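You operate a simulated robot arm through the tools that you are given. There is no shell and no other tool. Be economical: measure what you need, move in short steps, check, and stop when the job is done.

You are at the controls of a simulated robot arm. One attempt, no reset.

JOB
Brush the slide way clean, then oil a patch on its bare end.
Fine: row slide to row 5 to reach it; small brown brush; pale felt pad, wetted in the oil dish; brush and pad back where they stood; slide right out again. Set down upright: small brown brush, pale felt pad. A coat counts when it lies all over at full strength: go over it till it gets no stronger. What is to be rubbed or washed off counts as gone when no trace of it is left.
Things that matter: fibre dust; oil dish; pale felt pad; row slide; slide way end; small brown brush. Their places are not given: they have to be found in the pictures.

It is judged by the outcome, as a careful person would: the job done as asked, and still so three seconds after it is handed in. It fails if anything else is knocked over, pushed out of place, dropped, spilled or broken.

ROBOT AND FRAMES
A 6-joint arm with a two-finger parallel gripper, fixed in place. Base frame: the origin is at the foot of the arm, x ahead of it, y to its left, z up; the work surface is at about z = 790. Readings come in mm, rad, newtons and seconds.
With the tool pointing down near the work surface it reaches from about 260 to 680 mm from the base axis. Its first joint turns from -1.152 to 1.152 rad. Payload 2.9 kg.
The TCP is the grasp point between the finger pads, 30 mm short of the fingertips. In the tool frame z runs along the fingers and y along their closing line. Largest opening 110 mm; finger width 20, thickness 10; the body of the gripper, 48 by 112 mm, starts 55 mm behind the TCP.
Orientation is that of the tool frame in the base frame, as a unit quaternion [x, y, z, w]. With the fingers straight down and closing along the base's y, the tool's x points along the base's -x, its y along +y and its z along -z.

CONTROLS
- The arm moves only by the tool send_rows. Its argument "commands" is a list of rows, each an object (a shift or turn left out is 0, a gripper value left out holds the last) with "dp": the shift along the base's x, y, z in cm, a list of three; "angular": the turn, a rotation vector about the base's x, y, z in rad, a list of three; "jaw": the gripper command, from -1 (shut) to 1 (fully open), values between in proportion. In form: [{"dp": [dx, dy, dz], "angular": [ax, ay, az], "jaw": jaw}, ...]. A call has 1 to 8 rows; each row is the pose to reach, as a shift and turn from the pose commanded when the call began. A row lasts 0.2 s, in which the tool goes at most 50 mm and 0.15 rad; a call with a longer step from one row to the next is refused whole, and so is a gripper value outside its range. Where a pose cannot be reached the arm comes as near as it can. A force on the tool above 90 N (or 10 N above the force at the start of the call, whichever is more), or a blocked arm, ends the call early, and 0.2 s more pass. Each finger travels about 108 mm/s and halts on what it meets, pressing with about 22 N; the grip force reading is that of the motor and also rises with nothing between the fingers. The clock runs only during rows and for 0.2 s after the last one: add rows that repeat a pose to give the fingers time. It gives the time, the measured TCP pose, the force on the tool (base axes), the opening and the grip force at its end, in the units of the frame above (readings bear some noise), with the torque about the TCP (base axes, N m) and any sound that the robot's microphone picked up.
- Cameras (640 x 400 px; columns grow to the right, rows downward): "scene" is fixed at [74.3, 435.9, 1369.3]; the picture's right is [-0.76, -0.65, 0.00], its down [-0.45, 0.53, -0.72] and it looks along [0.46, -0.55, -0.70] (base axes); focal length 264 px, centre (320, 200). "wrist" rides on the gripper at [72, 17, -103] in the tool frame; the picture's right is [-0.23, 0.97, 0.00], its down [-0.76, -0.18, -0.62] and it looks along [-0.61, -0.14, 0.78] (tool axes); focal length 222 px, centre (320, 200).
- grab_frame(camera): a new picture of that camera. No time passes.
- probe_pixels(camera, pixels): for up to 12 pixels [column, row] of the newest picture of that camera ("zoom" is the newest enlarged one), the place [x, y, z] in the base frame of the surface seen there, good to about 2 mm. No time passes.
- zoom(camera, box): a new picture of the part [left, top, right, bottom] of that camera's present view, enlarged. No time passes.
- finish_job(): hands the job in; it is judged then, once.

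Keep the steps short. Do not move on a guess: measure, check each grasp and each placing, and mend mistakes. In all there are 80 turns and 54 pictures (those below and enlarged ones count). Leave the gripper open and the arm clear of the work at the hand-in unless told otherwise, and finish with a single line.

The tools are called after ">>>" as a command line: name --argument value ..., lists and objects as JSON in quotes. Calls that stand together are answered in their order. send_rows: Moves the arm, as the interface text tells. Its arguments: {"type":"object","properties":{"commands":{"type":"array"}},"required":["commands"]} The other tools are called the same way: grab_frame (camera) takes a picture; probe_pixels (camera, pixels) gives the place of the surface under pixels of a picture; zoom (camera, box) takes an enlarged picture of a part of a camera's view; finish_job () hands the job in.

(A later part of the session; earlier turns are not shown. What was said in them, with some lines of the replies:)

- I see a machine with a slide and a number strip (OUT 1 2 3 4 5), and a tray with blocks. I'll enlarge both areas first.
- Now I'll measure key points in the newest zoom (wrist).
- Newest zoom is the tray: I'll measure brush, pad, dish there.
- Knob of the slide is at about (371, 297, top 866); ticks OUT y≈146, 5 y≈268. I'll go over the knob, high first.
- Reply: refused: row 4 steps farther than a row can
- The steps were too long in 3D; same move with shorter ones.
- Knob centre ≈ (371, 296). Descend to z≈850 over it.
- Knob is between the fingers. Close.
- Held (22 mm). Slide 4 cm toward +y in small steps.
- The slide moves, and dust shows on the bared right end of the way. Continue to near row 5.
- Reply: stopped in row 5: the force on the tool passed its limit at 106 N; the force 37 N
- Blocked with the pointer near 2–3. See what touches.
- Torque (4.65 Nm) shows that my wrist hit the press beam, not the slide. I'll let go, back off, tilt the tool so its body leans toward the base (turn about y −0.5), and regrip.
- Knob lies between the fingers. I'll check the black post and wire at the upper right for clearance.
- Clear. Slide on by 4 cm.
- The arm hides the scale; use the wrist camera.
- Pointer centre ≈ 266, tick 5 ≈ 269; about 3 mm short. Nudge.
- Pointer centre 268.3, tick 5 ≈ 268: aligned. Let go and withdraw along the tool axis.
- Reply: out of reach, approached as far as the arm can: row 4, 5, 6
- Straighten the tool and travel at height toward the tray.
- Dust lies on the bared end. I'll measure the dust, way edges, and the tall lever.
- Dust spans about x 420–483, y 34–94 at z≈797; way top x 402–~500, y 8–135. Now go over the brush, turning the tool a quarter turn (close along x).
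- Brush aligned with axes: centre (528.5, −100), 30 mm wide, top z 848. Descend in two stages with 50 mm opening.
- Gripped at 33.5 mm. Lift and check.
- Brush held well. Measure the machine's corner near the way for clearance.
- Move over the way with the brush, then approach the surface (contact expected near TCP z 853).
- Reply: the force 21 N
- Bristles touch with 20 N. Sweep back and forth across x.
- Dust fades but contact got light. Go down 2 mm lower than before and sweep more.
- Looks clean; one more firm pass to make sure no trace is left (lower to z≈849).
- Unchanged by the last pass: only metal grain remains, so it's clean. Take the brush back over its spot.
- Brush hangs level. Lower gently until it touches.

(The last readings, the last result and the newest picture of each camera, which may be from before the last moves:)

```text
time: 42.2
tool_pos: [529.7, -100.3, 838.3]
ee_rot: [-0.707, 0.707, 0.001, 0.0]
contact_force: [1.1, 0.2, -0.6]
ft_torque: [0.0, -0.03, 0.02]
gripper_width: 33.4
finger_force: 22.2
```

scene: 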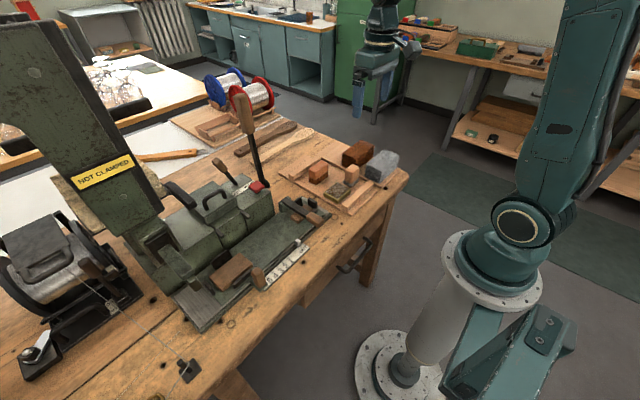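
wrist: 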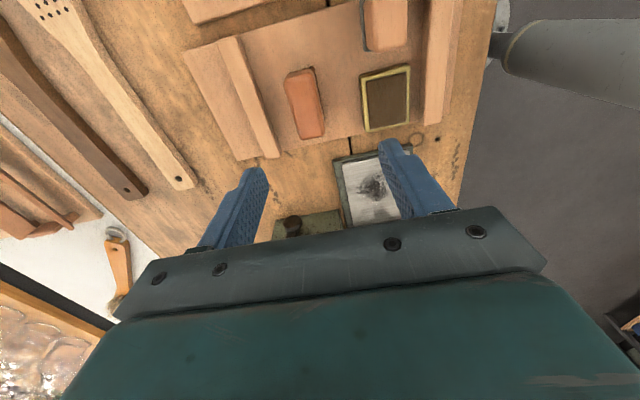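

Brush stands at its original height now. Release and rise.

>>> send_rows --commands '[{"dp": [0, 0, 0], "jaw": -0.09}, {"dp": [0, 0, 0]}, {"dp": [0, 0, 1.5]}, {"dp": [0, 0, 5]}, {"dp": [0, 0, 9]}, {"dp": [-3, -1, 12]}, {"dp": [-6, -3, 14]}, {"dp": [-9, -5.2, 14]}]'

>>> zoom --camera "scene" --box '[280, 130, 380, 200]'

>>> probe_pixels --camera "zoom" --pixels '[[235, 205], [265, 195], [210, 215], [250, 165]]'

>>> zoom --camera "wrist" --box '[220, 20, 460, 200]'

```text
time: 44.0
tool_pos: [437.6, -151.8, 978.8]
ee_rot: [-0.707, 0.707, 0.0, 0.001]
contact_force: [0.1, 0.3, -1.1]
ft_torque: [0.01, 0.0, -0.01]
gripper_width: 50.1
finger_force: 0.1
```

```text
5.71 times, centred on (330, 165) of scene
```

zoom: 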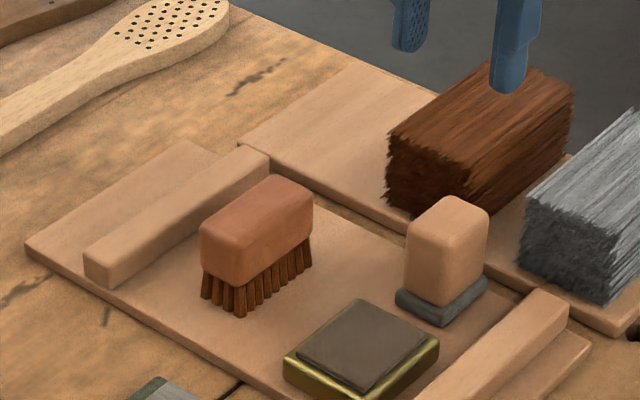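

```text
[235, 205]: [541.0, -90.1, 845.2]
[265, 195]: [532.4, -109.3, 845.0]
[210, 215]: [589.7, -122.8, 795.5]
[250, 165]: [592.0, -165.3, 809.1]
```

```text
2.22 times, centred on (340, 110) of wrist
```

zoom: 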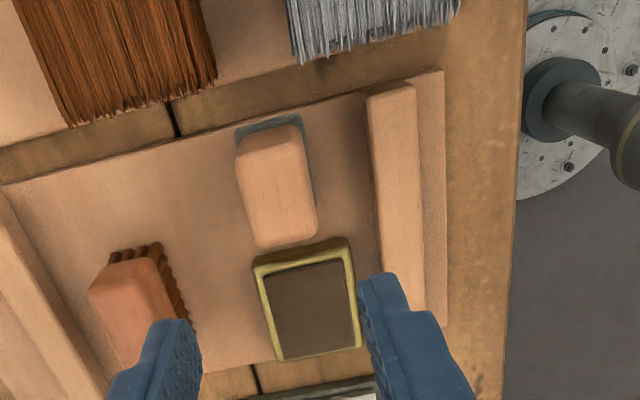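

Brush stands upright in place. Measure the pad and the dish in this wrist zoom.

>>> probe_pixels --camera "zoom" --pixels '[[243, 170], [252, 220], [300, 160], [313, 210], [270, 240], [305, 235], [270, 155], [278, 195], [312, 150], [275, 275], [345, 260], [320, 310]]'

```text
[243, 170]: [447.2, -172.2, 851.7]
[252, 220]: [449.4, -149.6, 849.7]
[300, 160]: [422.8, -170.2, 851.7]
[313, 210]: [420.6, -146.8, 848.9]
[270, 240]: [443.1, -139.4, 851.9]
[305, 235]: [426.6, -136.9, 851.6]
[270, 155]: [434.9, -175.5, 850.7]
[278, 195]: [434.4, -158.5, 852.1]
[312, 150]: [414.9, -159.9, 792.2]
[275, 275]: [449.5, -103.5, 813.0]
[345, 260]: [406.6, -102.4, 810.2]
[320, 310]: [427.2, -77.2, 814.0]
```

Pad centre ≈ (434.5, −157), top z 852. Descend to z≈842 and grip.

>>> send_rows --commands '[{"dp": [-0.3, -0.5, -4]}, {"dp": [-0.3, -0.5, -8]}, {"dp": [-0.3, -0.5, -11]}, {"dp": [-0.3, -0.5, -13.6]}, {"dp": [-0.3, -0.5, -13.6]}, {"dp": [-0.3, -0.5, -13.6], "jaw": -1}, {"dp": [-0.3, -0.5, -13.6]}, {"dp": [-0.3, -0.5, -13.6]}]'

>>> send_rows --commands '[{"dp": [0, 0, 0.5]}, {"dp": [0, 0, 2]}, {"dp": [0, 0, 4]}, {"dp": [0, 0, 6]}, {"dp": [0, 0, 6]}]'

>>> zoom --camera "scene" --box '[295, 130, 395, 210]'

```text
time: 45.8
tool_pos: [437.2, -157.3, 840.7]
ee_rot: [-0.706, 0.708, 0.001, 0.0]
contact_force: [0.2, -0.7, -0.3]
ft_torque: [0.01, 0.0, 0.0]
gripper_width: 31.2
finger_force: 22.1
```

```text
time: 47.0
tool_pos: [435.3, -159.1, 899.2]
ee_rot: [-0.706, 0.708, 0.001, 0.0]
contact_force: [0.2, 0.7, -1.2]
ft_torque: [-0.02, -0.02, 0.02]
gripper_width: 31.2
finger_force: 21.8
```

```text
5.00 times, centred on (345, 170) of scene
```

zoom: 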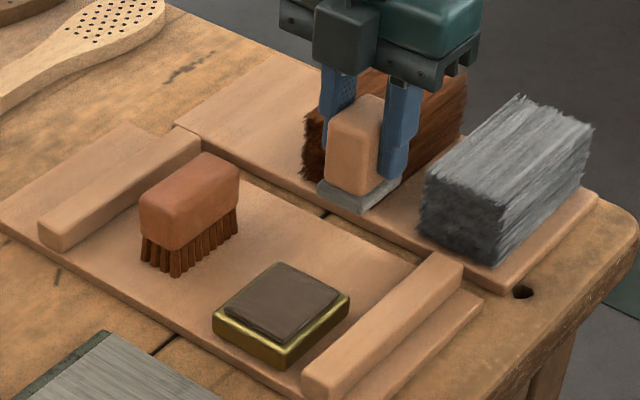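

Pad held. Measure the dish's sponge corners and the felt.

>>> probe_pixels --camera "zoom" --pixels '[[280, 266], [333, 297], [283, 335], [232, 307], [283, 300], [215, 318], [347, 300], [320, 188], [362, 205], [400, 180], [360, 213], [350, 190]]'

```text
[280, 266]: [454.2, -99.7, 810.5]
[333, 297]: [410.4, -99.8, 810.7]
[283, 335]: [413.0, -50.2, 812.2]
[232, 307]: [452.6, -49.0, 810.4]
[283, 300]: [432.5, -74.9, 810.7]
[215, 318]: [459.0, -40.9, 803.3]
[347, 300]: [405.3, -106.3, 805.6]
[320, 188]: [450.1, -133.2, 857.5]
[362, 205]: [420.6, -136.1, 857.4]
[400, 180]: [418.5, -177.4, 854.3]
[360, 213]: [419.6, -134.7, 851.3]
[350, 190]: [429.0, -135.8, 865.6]
```

Sponge centre (432.5, −75), top z 811. Move over and press the pad down on it.

>>> send_rows --commands '[{"dp": [-0.2, 4, 0]}, {"dp": [-0.3, 8.4, 0]}, {"dp": [-0.3, 8.4, -2]}, {"dp": [-0.3, 8.4, -3.3]}, {"dp": [-0.3, 8.4, -3.7]}, {"dp": [-0.3, 8.4, -3.9]}, {"dp": [-0.3, 8.4, -3.9]}]'

```text
time: 48.6
tool_pos: [434.5, -72.4, 862.7]
ee_rot: [-0.707, 0.707, 0.0, 0.001]
contact_force: [-2.2, 0.8, 10.8]
ft_torque: [0.0, 0.1, 0.02]
gripper_width: 31.7
finger_force: 22.3
```

Contact with 11 N. Dab gently about for a second or so, then lift and look.

>>> send_rows --commands '[{"dp": [0, 0, 0]}, {"dp": [-0.5, -0.3, 0]}, {"dp": [0.3, -0.3, 0]}, {"dp": [0.3, 0.3, 0]}, {"dp": [-0.5, 0.3, 0]}, {"dp": [-0.1, -0.2, 0]}, {"dp": [-0.1, -0.2, 1]}, {"dp": [-0.1, -0.2, 5]}]'

>>> zoom --camera "scene" --box '[295, 140, 375, 210]'

```text
time: 50.4
tool_pos: [433.5, -74.2, 912.9]
ee_rot: [-0.707, 0.707, 0.001, 0.0]
contact_force: [0.8, 0.0, 0.0]
ft_torque: [-0.01, -0.01, 0.0]
gripper_width: 31.6
finger_force: 22.1
```

```text
5.71 times, centred on (335, 175) of scene
```

zoom: 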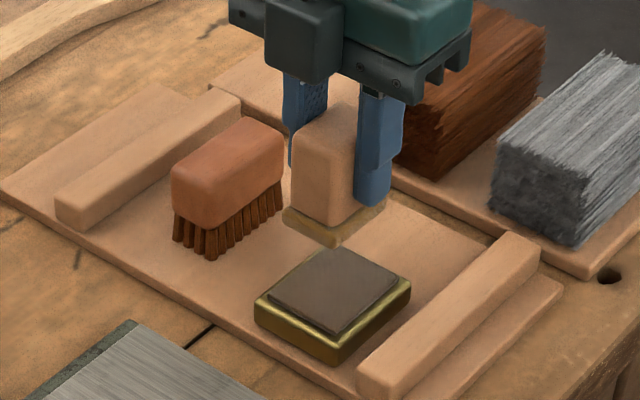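

Felt is now oily yellow. Carry it over the way and lower onto the patch centre (452, 62).

>>> send_rows --commands '[{"dp": [0.8, 4.5, 0]}, {"dp": [1.6, 9, 0]}, {"dp": [1.8, 13.5, 0]}, {"dp": [1.8, 13.6, -3]}, {"dp": [1.8, 13.6, -5.5]}, {"dp": [1.8, 13.6, -6.3]}, {"dp": [1.8, 13.6, -6.5]}]'

```text
time: 52.0
tool_pos: [449.8, 61.8, 848.8]
ee_rot: [-0.707, 0.707, 0.001, 0.001]
contact_force: [-7.8, 2.2, 19.2]
ft_torque: [0.03, 0.19, -0.03]
gripper_width: 31.7
finger_force: 21.6
```

Contact with 19 N. Rub over x and y, then lift aside and look.

>>> send_rows --commands '[{"dp": [1.5, 0, 0]}, {"dp": [0, 0, 0]}, {"dp": [-1.5, 0, 0]}, {"dp": [-1.5, 1.2, 0]}, {"dp": [0, 1.2, 0]}, {"dp": [1.7, 1.2, 0]}, {"dp": [1.7, -1.2, 0]}, {"dp": [0, -1.2, 0]}]'

>>> send_rows --commands '[{"dp": [-1.7, 0, -0.1]}, {"dp": [-1.7, 1.2, -0.1]}, {"dp": [0, 1.2, -0.1]}, {"dp": [1.5, 1.2, -0.1]}, {"dp": [0, 1, 2]}, {"dp": [0, -2, 4]}, {"dp": [0, -6, 6]}, {"dp": [0, -9.5, 6]}]'

>>> zoom --camera "scene" --box '[270, 180, 350, 240]'

```text
time: 53.8
tool_pos: [451.7, 48.5, 846.1]
ee_rot: [-0.706, 0.708, 0.001, -0.001]
contact_force: [3.2, -0.8, 7.3]
ft_torque: [0.01, -0.23, -0.01]
gripper_width: 31.4
finger_force: 22.4
```

```text
time: 55.6
tool_pos: [451.6, -45.5, 908.6]
ee_rot: [-0.707, 0.708, 0.002, 0.001]
contact_force: [0.5, 0.7, -0.7]
ft_torque: [0.06, 0.02, 0.02]
gripper_width: 31.5
finger_force: 21.7
```

```text
6.67 times, centred on (310, 210) of scene
```

zoom: 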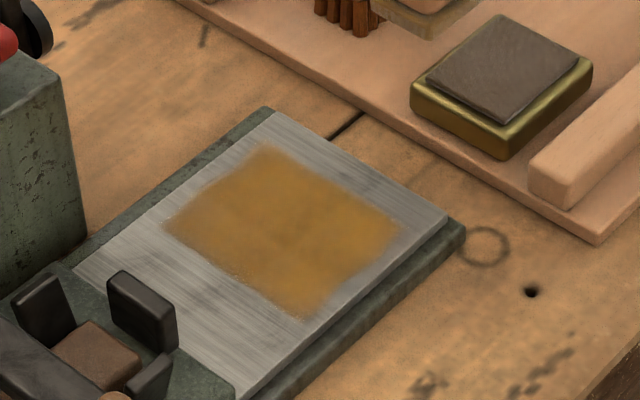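

An oil patch shows. Measure its extents.

>>> probe_pixels --camera "zoom" --pixels '[[265, 145], [165, 225], [308, 318], [400, 235], [285, 230], [215, 185], [330, 185], [345, 280], [230, 275]]'

```text
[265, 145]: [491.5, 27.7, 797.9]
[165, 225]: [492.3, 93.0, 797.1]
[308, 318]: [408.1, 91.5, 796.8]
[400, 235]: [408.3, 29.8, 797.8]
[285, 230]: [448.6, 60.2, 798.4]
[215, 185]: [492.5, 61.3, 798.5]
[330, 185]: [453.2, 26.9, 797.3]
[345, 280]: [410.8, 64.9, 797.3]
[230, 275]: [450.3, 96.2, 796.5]
```

Coat spans x 408–492, y 28–94. Rewet the pad and go over it again till no stronger.

>>> send_rows --commands '[{"dp": [-1.9, -3, 0]}, {"dp": [-1.9, -3, -3]}, {"dp": [-1.9, -3, -4.8]}, {"dp": [-1.9, -3, -5.1]}, {"dp": [-1.6, -2.8, -5.1]}, {"dp": [-2.2, -3.2, -5.1]}, {"dp": [-1.9, -3, -4.5]}, {"dp": [-1.9, -3, 0]}]'

>>> send_rows --commands '[{"dp": [0, 4.5, 0]}, {"dp": [0, 9, 0]}, {"dp": [1, 12, 0]}, {"dp": [4.2, 12.1, -2.5]}, {"dp": [4.2, 12.1, -5.5]}, {"dp": [4.2, 12.1, -6.4]}, {"dp": [4.2, 12.1, -6.4]}]'

```text
time: 57.4
tool_pos: [432.3, -74.0, 909.1]
ee_rot: [-0.707, 0.708, 0.002, 0.0]
contact_force: [0.2, -1.1, 0.5]
ft_torque: [-0.02, -0.02, 0.0]
gripper_width: 31.1
finger_force: 22.2
```

```text
time: 59.0
tool_pos: [472.4, 45.4, 844.2]
ee_rot: [-0.707, 0.708, 0.001, 0.0]
contact_force: [-1.0, 1.1, 4.4]
ft_torque: [-0.07, 0.05, -0.01]
gripper_width: 31.3
finger_force: 22.0
```

Light contact; rub lanes y = 45, 61, 77 over x 427–473.

>>> send_rows --commands '[{"dp": [-1.5, 0, -0.15]}, {"dp": [-3, 0, -0.15]}, {"dp": [-4.5, 0, -0.15]}, {"dp": [-4.5, 1.6, -0.15]}, {"dp": [-3, 1.6, -0.15]}, {"dp": [-1.5, 1.6, -0.15]}, {"dp": [0, 1.6, -0.15]}, {"dp": [0, 3.2, -0.15]}]'

>>> send_rows --commands '[{"dp": [-1.5, 0, -0.1]}, {"dp": [-3, 0, -0.1]}, {"dp": [-4.5, 0, -0.1]}, {"dp": [-4.5, -1.6, -0.1]}, {"dp": [-3, -1.6, -0.1]}, {"dp": [-1.5, -1.6, -0.1]}, {"dp": [0, -1.6, -0.1]}, {"dp": [0, -3.2, -0.1]}]'

>>> send_rows --commands '[{"dp": [-1.5, 0, -0.1]}, {"dp": [-3, 0, -0.1]}, {"dp": [-4.5, 0, -0.1]}, {"dp": [-3, 0.4, 0.5]}, {"dp": [-2, 0, 3]}, {"dp": [-2, -4, 6]}, {"dp": [-2, -8, 6.5]}, {"dp": [-2.5, -11, 6.5]}]'

>>> zoom --camera "scene" --box '[270, 180, 350, 240]'

```text
time: 60.8
tool_pos: [472.9, 76.9, 843.0]
ee_rot: [-0.707, 0.708, 0.001, 0.0]
contact_force: [0.2, 0.3, -0.1]
ft_torque: [0.04, 0.01, 0.0]
gripper_width: 31.3
finger_force: 21.8
```

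```text
time: 62.6
tool_pos: [474.5, 45.8, 841.3]
ee_rot: [-0.706, 0.708, 0.001, 0.0]
contact_force: [1.2, 3.4, 7.1]
ft_torque: [0.11, 0.01, -0.03]
gripper_width: 31.2
finger_force: 22.9
```

```text
time: 64.4
tool_pos: [448.6, -65.6, 906.5]
ee_rot: [0.707, -0.707, -0.001, 0.0]
contact_force: [-0.4, -0.7, -0.9]
ft_torque: [-0.03, -0.06, -0.01]
gripper_width: 31.4
finger_force: 21.5
```

```text
6.67 times, centred on (310, 210) of scene
```

zoom: 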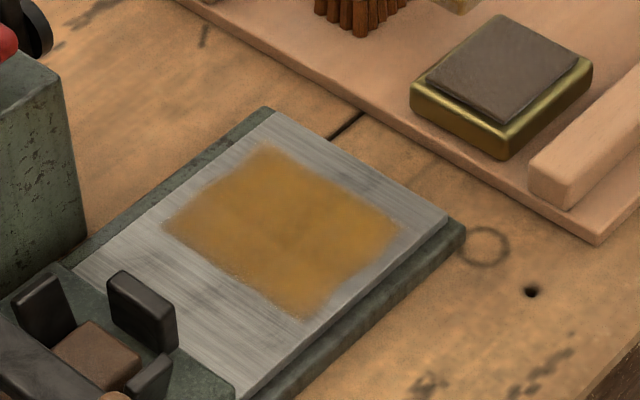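

The outline did not grow: it's a fixed zone and nearly even. One more wet, firm pass, then compare.

>>> send_rows --commands '[{"dp": [-1.6, -0.9, 0]}, {"dp": [-1.6, -0.9, -3]}, {"dp": [-1.6, -0.9, -5]}, {"dp": [-1.6, -0.9, -5.2]}, {"dp": [-1.3, -0.7, -5.2]}, {"dp": [-1.9, -1.1, -5.2]}, {"dp": [-1.6, -0.9, -4.5]}, {"dp": [-1.6, -0.9, 0]}]'

>>> send_rows --commands '[{"dp": [0, 4.5, 0]}, {"dp": [0, 9, 0]}, {"dp": [1, 12, 0]}, {"dp": [4.2, 12.1, -2.5]}, {"dp": [4.2, 12.1, -5.5]}, {"dp": [4.2, 12.1, -6.7]}, {"dp": [4.2, 12.1, -6.7]}]'

>>> send_rows --commands '[{"dp": [-1.5, 0, -0.05]}, {"dp": [-3, 0, -0.05]}, {"dp": [-4.6, 0, -0.05]}, {"dp": [-4.6, 1.6, -0.1]}, {"dp": [-3, 1.6, -0.1]}, {"dp": [-1.5, 1.6, -0.1]}, {"dp": [0, 1.6, -0.1]}, {"dp": [0, 3.2, -0.1]}]'

>>> send_rows --commands '[{"dp": [-1.5, 0, -0.05]}, {"dp": [-3, 0, -0.05]}, {"dp": [-4.6, 0, -0.1]}, {"dp": [-4.6, -1.6, -0.1]}, {"dp": [-3, -1.6, -0.1]}, {"dp": [-1.5, -1.6, -0.1]}, {"dp": [0, -1.6, -0.1]}, {"dp": [0, -3.2, -0.1]}]'

>>> send_rows --commands '[{"dp": [-1.5, 0, -0.1]}, {"dp": [-3, 0, -0.1]}, {"dp": [-4.6, 0, -0.1]}, {"dp": [-3, 0.4, 0.5]}, {"dp": [-2, 0, 3]}, {"dp": [-2, -4, 6]}, {"dp": [-2, -8, 6.5]}, {"dp": [-2.5, -11, 6.5]}]'

>>> zoom --camera "scene" --box '[270, 180, 350, 240]'

```text
time: 66.2
tool_pos: [430.1, -72.8, 906.2]
ee_rot: [-0.707, 0.708, 0.002, -0.001]
contact_force: [0.4, -0.6, -0.2]
ft_torque: [-0.01, 0.0, -0.03]
gripper_width: 31.4
finger_force: 22.1
```

```text
time: 67.8
tool_pos: [476.2, 47.7, 841.0]
ee_rot: [-0.707, 0.707, 0.0, 0.002]
contact_force: [-6.0, -0.5, 20.1]
ft_torque: [0.01, 0.22, 0.0]
gripper_width: 31.5
finger_force: 22.4
```

```text
time: 69.6
tool_pos: [476.9, 76.7, 839.4]
ee_rot: [-0.706, 0.709, -0.002, 0.002]
contact_force: [1.9, -8.3, 19.4]
ft_torque: [-0.17, 0.02, 0.03]
gripper_width: 31.4
finger_force: 22.3
```

```text
time: 71.4
tool_pos: [477.0, 48.5, 839.2]
ee_rot: [-0.707, 0.707, -0.002, 0.004]
contact_force: [4.3, 11.5, 28.8]
ft_torque: [0.27, 0.24, -0.1]
gripper_width: 31.2
finger_force: 21.6
```

```text
time: 73.2
tool_pos: [449.7, -61.7, 902.9]
ee_rot: [0.707, -0.707, -0.001, 0.0]
contact_force: [0.8, 0.5, -0.5]
ft_torque: [0.0, 0.01, 0.01]
gripper_width: 31.5
finger_force: 21.7
```

```text
6.67 times, centred on (310, 210) of scene
```

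zoom: 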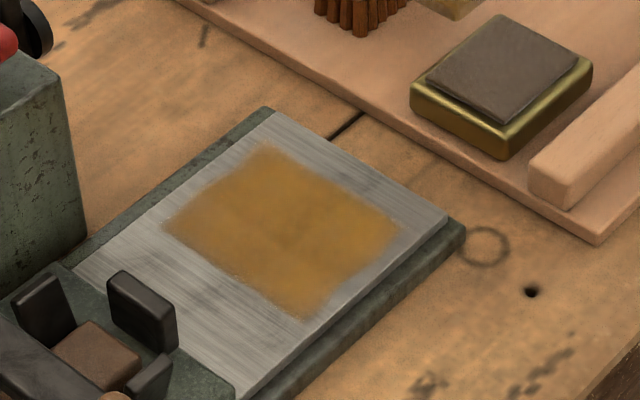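

Coat no stronger than before: done. Carry the pad back over its spot.

>>> send_rows --commands '[{"dp": [-0.7, -4.8, 0]}, {"dp": [-1.4, -9.5, 0]}, {"dp": [-1.4, -9.55, -3]}, {"dp": [-1.4, -9.55, -5.5]}, {"dp": [-1.4, -9.55, -6.3]}, {"dp": [-1.4, -9.55, -6.3]}]'

>>> zoom --camera "scene" --box '[310, 140, 390, 200]'

>>> probe_pixels --camera "zoom" --pixels '[[265, 230], [310, 250], [240, 240], [265, 180], [255, 210], [290, 215]]'

```text
time: 74.6
tool_pos: [434.3, -156.8, 839.4]
ee_rot: [-0.706, 0.708, 0.002, 0.0]
contact_force: [0.1, -0.8, 0.1]
ft_torque: [-0.04, -0.03, -0.02]
gripper_width: 31.4
finger_force: 21.6
```

```text
6.67 times, centred on (350, 170) of scene
```

zoom: 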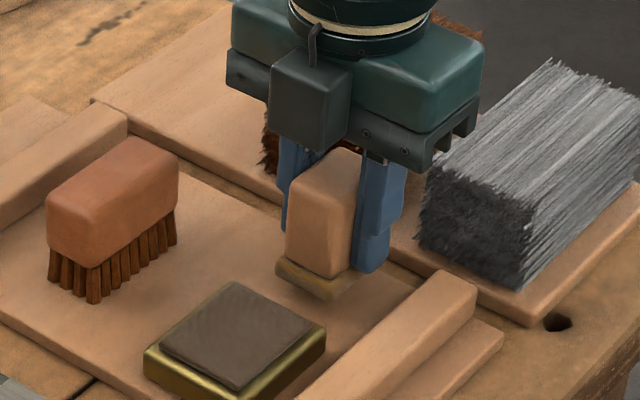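

```text
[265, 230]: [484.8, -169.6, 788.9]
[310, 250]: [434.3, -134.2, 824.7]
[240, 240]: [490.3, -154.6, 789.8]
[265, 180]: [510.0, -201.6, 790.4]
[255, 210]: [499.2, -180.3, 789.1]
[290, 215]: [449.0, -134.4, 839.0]
```

Pad ~1.5 mm too far in +y; correct and lower gently.

>>> send_rows --commands '[{"dp": [0, -0.12, -0.2]}, {"dp": [0, -0.12, -0.4]}, {"dp": [0, -0.12, -0.5]}, {"dp": [0, -0.12, -0.5]}]'

>>> zoom --camera "scene" --box '[325, 155, 375, 190]'

>>> probe_pixels --camera "zoom" --pixels '[[250, 255], [285, 210], [230, 80], [200, 270], [280, 310]]'

```text
time: 75.6
tool_pos: [435.6, -159.1, 834.4]
ee_rot: [-0.706, 0.708, 0.001, 0.001]
contact_force: [0.2, 0.2, -0.9]
ft_torque: [0.01, 0.01, -0.01]
gripper_width: 31.5
finger_force: 22.1
```

```text
11.43 times, centred on (350, 172) of scene
```

zoom: 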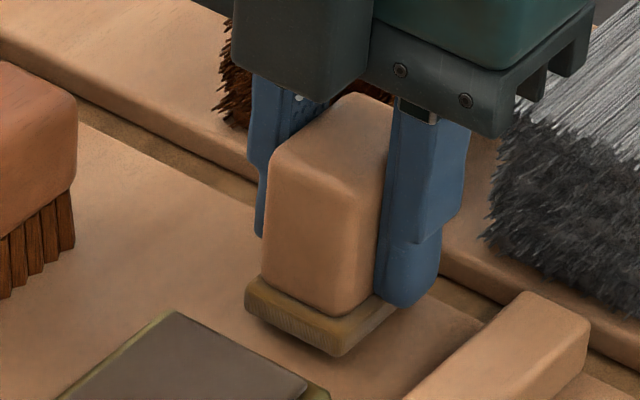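

```text
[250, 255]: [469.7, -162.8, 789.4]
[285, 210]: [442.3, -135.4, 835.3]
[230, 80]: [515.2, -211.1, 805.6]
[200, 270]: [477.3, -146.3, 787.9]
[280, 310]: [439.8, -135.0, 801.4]
```

>>> probe_pixels --camera "zoom" --pixels '[[340, 125], [310, 140], [360, 140], [370, 110], [340, 345], [335, 330], [265, 310]]'

>>> send_rows --commands '[{"dp": [0, 0, -0.1]}, {"dp": [0, 0, -0.15]}, {"dp": [0, 0, -0.15]}]'

```text
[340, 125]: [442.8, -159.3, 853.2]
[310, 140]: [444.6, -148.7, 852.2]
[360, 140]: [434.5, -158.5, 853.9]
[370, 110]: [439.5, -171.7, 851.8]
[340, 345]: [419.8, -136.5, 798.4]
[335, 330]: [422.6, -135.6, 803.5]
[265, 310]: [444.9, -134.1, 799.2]
```

```text
time: 76.4
tool_pos: [433.9, -160.1, 833.3]
ee_rot: [-0.707, 0.707, 0.001, 0.001]
contact_force: [-0.1, -0.4, -0.4]
ft_torque: [-0.02, -0.02, -0.01]
gripper_width: 31.4
finger_force: 22.2
```

At its original height. Release and rise.

>>> send_rows --commands '[{"dp": [0, 0, 0], "jaw": -0.09}, {"dp": [0, 0, 0]}, {"dp": [0, 0, 1.5]}, {"dp": [0, 0, 5]}, {"dp": [0, 0, 9.5]}, {"dp": [-1, 2, 14]}, {"dp": [-2, 5, 18]}, {"dp": [-3, 9, 20]}]'

>>> zoom --camera "scene" --box '[280, 130, 400, 220]'

>>> probe_pixels --camera "zoom" --pixels '[[365, 200], [350, 240], [372, 275]]'

```text
refused: row 6 steps farther than a row can; nothing moved
```

```text
4.44 times, centred on (340, 175) of scene
```

zoom: 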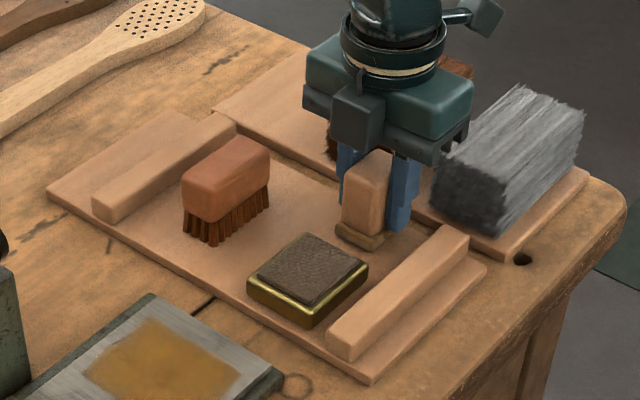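

```text
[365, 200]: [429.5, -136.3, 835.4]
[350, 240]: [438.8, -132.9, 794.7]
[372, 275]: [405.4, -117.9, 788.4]
```

Steps were too long; same with shorter steps.

>>> send_rows --commands '[{"dp": [0, 0, 0], "jaw": -0.09}, {"dp": [0, 0, 0]}, {"dp": [0, 0, 1.5]}, {"dp": [0, 0, 5]}, {"dp": [0, 0, 9]}, {"dp": [-1, 2, 13]}, {"dp": [-2, 5, 16]}, {"dp": [-3, 9, 18]}]'

>>> zoom --camera "scene" --box '[280, 130, 400, 220]'

>>> probe_pixels --camera "zoom" --pixels '[[365, 200], [370, 165], [350, 240]]'

```text
time: 78.2
tool_pos: [403.7, -70.1, 1014.8]
ee_rot: [-0.707, 0.707, 0.001, 0.0]
contact_force: [-0.5, 0.4, -0.3]
ft_torque: [-0.01, -0.01, 0.02]
gripper_width: 49.9
finger_force: 0.0
```

```text
4.44 times, centred on (340, 175) of scene
```

zoom: 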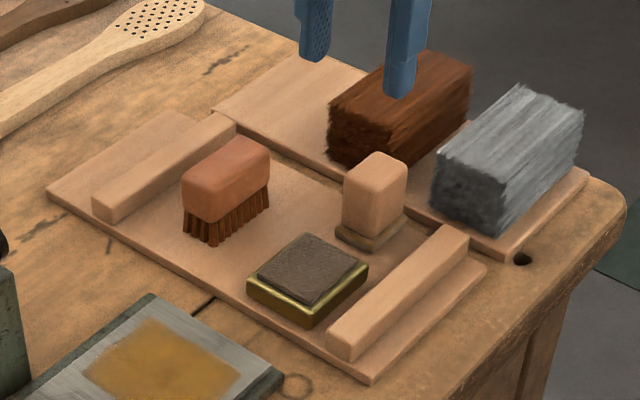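

```text
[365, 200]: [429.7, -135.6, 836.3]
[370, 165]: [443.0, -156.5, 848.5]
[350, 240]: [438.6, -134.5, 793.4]
```

Both tools stand in place. Now turn the tool back and travel toward the slide knob.

>>> send_rows --commands '[{"dp": [-0.8, 4.2, 0.3], "angular": [0, 0, -0.15], "jaw": 0.1}, {"dp": [-1.6, 8.4, 0.6], "angular": [0, 0, -0.3]}, {"dp": [-2.4, 12.6, 0.9], "angular": [0, 0, -0.45]}, {"dp": [-3.2, 16.8, 1.2], "angular": [0, 0, -0.6]}, {"dp": [-4, 21, 1.5], "angular": [0, 0, -0.75]}, {"dp": [-4.8, 25.2, 1.8], "angular": [0, 0, -0.9]}, {"dp": [-5.6, 29.4, 2], "angular": [0, 0, -1.05]}, {"dp": [-6, 33.6, 2], "angular": [0, 0, -1.2]}]'

>>> send_rows --commands '[{"dp": [0, 2, 0], "angular": [0, 0, -0.13]}, {"dp": [0, 4, 0], "angular": [0, 0, -0.26]}, {"dp": [0, 6, 0], "angular": [0, 0, -0.371]}, {"dp": [0, 7, -2], "angular": [0, 0, -0.371]}]'

>>> send_rows --commands '[{"dp": [0, 0, -1], "angular": [0, -0.13, 0]}, {"dp": [0, 0, -2.5], "angular": [0, -0.26, 0]}, {"dp": [0, 0, -4], "angular": [0, -0.39, 0]}, {"dp": [0, 1, -6], "angular": [0, -0.52, 0]}, {"dp": [0, 2, -8], "angular": [0, -0.52, 0]}]'

>>> grab_frame --camera "wrist"

```text
time: 80.0
tool_pos: [346.1, 267.7, 1032.0]
ee_rot: [-0.183, 0.983, 0.001, 0.0]
contact_force: [0.6, 0.0, -0.9]
ft_torque: [-0.02, -0.03, 0.04]
gripper_width: 60.5
finger_force: 0.1
```

```text
time: 81.0
tool_pos: [346.6, 338.6, 1013.2]
ee_rot: [0.002, 1.0, 0.001, 0.002]
contact_force: [0.9, -0.2, 0.3]
ft_torque: [0.0, 0.0, -0.02]
gripper_width: 60.7
finger_force: 0.1
```

```text
time: 82.2
tool_pos: [345.5, 356.6, 933.8]
ee_rot: [0.0, 0.966, 0.001, 0.258]
contact_force: [-0.1, 0.1, 0.0]
ft_torque: [0.0, -0.01, -0.02]
gripper_width: 60.7
finger_force: 0.0
```

```text
9 pictures are left
```

wrist: 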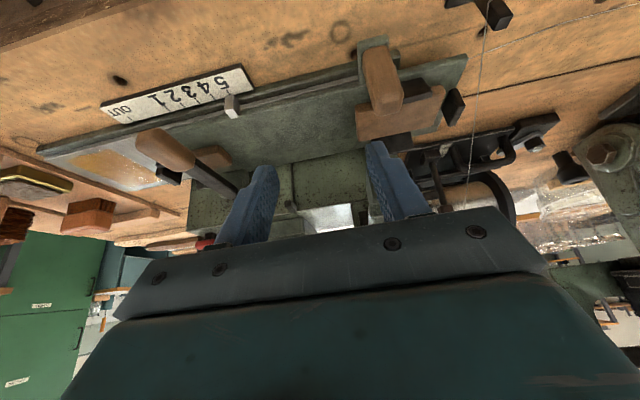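

>>> probe_pixels --camera "wrist" --pixels '[[370, 80], [380, 100], [395, 100], [400, 85], [375, 105], [390, 108], [380, 60], [490, 10], [235, 100], [485, 60]]'

```text
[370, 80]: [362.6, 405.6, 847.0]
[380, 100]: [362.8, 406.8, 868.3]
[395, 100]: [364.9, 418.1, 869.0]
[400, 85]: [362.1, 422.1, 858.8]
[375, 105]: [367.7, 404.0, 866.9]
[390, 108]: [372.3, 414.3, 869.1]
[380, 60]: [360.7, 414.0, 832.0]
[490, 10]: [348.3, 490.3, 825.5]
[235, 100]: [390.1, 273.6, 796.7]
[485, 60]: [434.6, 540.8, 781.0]
```

Knob centre y≈414. Approach to it with the tilted tool.

>>> send_rows --commands '[{"dp": [-0.2, 2.5, -1]}, {"dp": [-0.2, 5, -2]}, {"dp": [-0.1, 5.7, -3.5]}, {"dp": [0.8, 5.7, -5.5]}, {"dp": [1.8, 5.7, -7.3]}, {"dp": [2.3, 5.7, -8.1]}, {"dp": [2.3, 5.7, -8.1]}]'

>>> grab_frame --camera "wrist"

```text
time: 83.8
tool_pos: [369.4, 414.6, 852.3]
ee_rot: [0.001, 0.966, 0.0, 0.257]
contact_force: [-0.2, -1.0, 0.2]
ft_torque: [0.0, -0.01, -0.03]
gripper_width: 60.4
finger_force: 0.0
```

```text
8 pictures are left
```

wrist: 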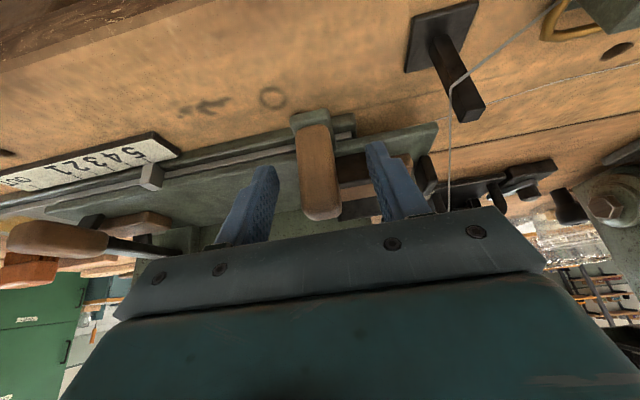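

Straddling the knob. Grip and draw the slide out.

>>> send_rows --commands '[{"dp": [0, 0, 0], "jaw": -1}, {"dp": [0, 0, 0]}, {"dp": [0, 0, 0]}]'

>>> send_rows --commands '[{"dp": [0, -0.7, 0]}, {"dp": [0, -1.7, 0]}, {"dp": [0, -2.7, 0]}, {"dp": [0, -3.7, 0]}, {"dp": [0, -4.7, 0]}, {"dp": [0, -5.7, 0]}, {"dp": [0, -6.7, 0]}, {"dp": [0, -7.7, 0]}]'

>>> send_rows --commands '[{"dp": [0, -1, 0]}, {"dp": [0, -2, 0]}, {"dp": [0, -3, 0]}, {"dp": [0, -3.6, 0]}, {"dp": [0, -3.9, 0]}, {"dp": [0, -4.1, 0]}, {"dp": [0, -4.1, 0]}]'

>>> zoom --camera "wrist" --box '[60, 90, 300, 240]'

```text
time: 84.6
tool_pos: [369.4, 414.1, 851.3]
ee_rot: [0.0, 0.966, 0.001, 0.257]
contact_force: [0.1, -0.4, 0.0]
ft_torque: [-0.36, -0.19, 0.05]
gripper_width: 21.7
finger_force: 45.4
```

```text
time: 86.4
tool_pos: [368.9, 335.7, 852.4]
ee_rot: [0.001, 0.966, 0.001, 0.259]
contact_force: [-18.8, 1.1, 26.4]
ft_torque: [-0.95, -0.62, -0.18]
gripper_width: 21.9
finger_force: 45.1
```

```text
time: 88.0
tool_pos: [367.2, 295.3, 851.4]
ee_rot: [0.001, 0.966, 0.0, 0.259]
contact_force: [-15.1, -1.8, 22.5]
ft_torque: [-0.3, -1.13, 0.14]
gripper_width: 22.1
finger_force: 45.2
```

```text
2.67 times, centred on (180, 165) of wrist
```

zoom: 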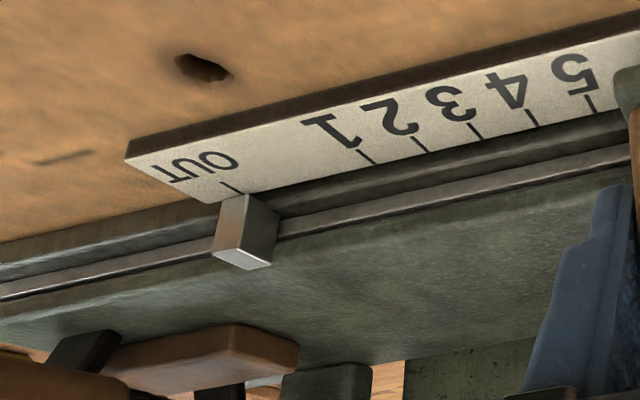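

>>> probe_pixels --camera "zoom" --pixels '[[222, 225], [232, 215], [245, 220], [262, 225], [214, 250], [265, 245], [228, 185], [238, 193], [365, 155]]'

>>> send_rows --commands '[{"dp": [0, -0.15, 0]}, {"dp": [0, -0.3, 0]}, {"dp": [0, -0.3, 0]}]'

>>> zoom --camera "wrist" --box '[100, 110, 260, 210]'

```text
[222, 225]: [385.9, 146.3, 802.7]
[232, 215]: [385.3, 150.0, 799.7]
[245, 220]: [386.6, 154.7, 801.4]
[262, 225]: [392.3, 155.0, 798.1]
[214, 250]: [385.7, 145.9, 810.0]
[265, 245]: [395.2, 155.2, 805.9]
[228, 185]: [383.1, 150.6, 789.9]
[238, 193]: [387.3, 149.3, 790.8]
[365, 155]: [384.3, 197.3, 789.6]
```

```text
time: 88.8
tool_pos: [368.9, 293.8, 851.6]
ee_rot: [-0.002, 0.967, 0.004, 0.256]
contact_force: [-2.3, 21.1, -4.0]
ft_torque: [-1.15, -0.89, -0.26]
gripper_width: 22.0
finger_force: 44.7
```

```text
4.00 times, centred on (180, 160) of wrist
```

zoom: 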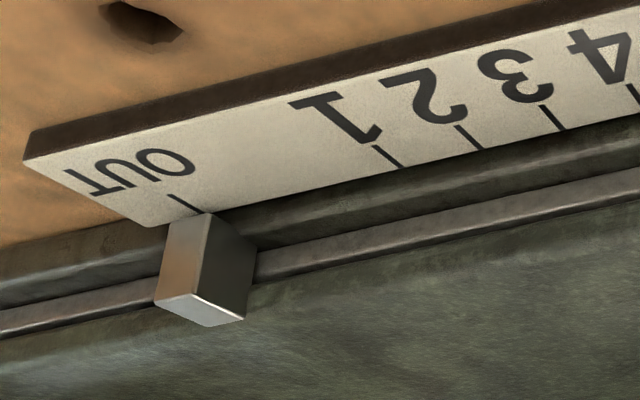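

Against the stop at OUT (21 N). Release and withdraw.

>>> send_rows --commands '[{"dp": [0, 0.1, 0], "jaw": 0.1}, {"dp": [0, 0.1, 0]}, {"dp": [-1, 0.1, 2]}, {"dp": [-2.5, 0, 5]}, {"dp": [-4, 0, 9]}, {"dp": [-4.5, -1, 13]}, {"dp": [-5, -4, 16], "angular": [0, 0.13, 0]}, {"dp": [-5, -8, 18], "angular": [0, 0.26, 0], "jaw": 1}]'

>>> send_rows --commands '[{"dp": [0, -4.5, 1], "angular": [0, 0.13, 0]}, {"dp": [0, -9, 2], "angular": [0, 0.26, 0]}, {"dp": [0, -13.5, 3], "angular": [0, 0.26, 0]}, {"dp": [0, -18, 4], "angular": [0, 0.26, 0]}, {"dp": [0, -22.5, 4], "angular": [0, 0.26, 0]}, {"dp": [0, -27, 4], "angular": [0, 0.26, 0]}, {"dp": [0, -31.5, 4], "angular": [0, 0.26, 0]}, {"dp": [0, -35, 4], "angular": [0, 0.26, 0]}]'

>>> zoom --camera "scene" --box '[160, 130, 420, 340]'

```text
time: 90.6
tool_pos: [318.8, 213.3, 1031.9]
ee_rot: [0.0, 0.992, 0.001, 0.13]
contact_force: [-0.2, -0.2, 0.2]
ft_torque: [0.04, 0.02, 0.03]
gripper_width: 110.1
finger_force: 0.1
```

```text
time: 92.4
tool_pos: [317.5, -139.3, 1070.0]
ee_rot: [0.0, 1.0, 0.001, 0.001]
contact_force: [0.4, 0.5, -1.0]
ft_torque: [-0.02, 0.01, -0.01]
gripper_width: 109.9
finger_force: 0.0
```

```text
1.90 times, centred on (290, 235) of scene
```

zoom: 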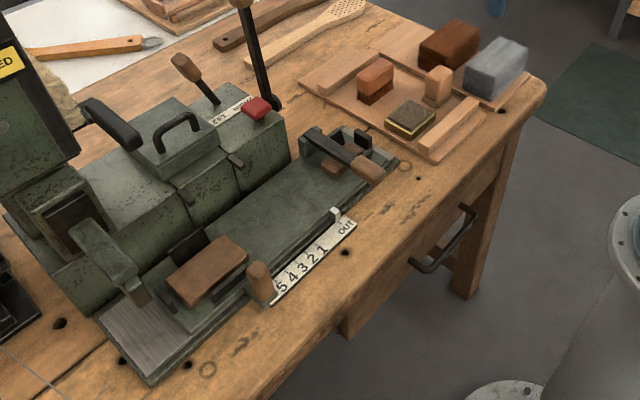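

The scene matches the start: slide at OUT, brush and pad upright in place, arm clear and gripper open. Handing in.

>>> finish_job

```text
The job is handed in.
```

The slide way is brushed clean and its bare end is oiled to full strength, with the brush and pad back upright in their places and the slide at OUT; on the first push in, my wrist bumped the press beam (106 N), and nothing looks moved by it.
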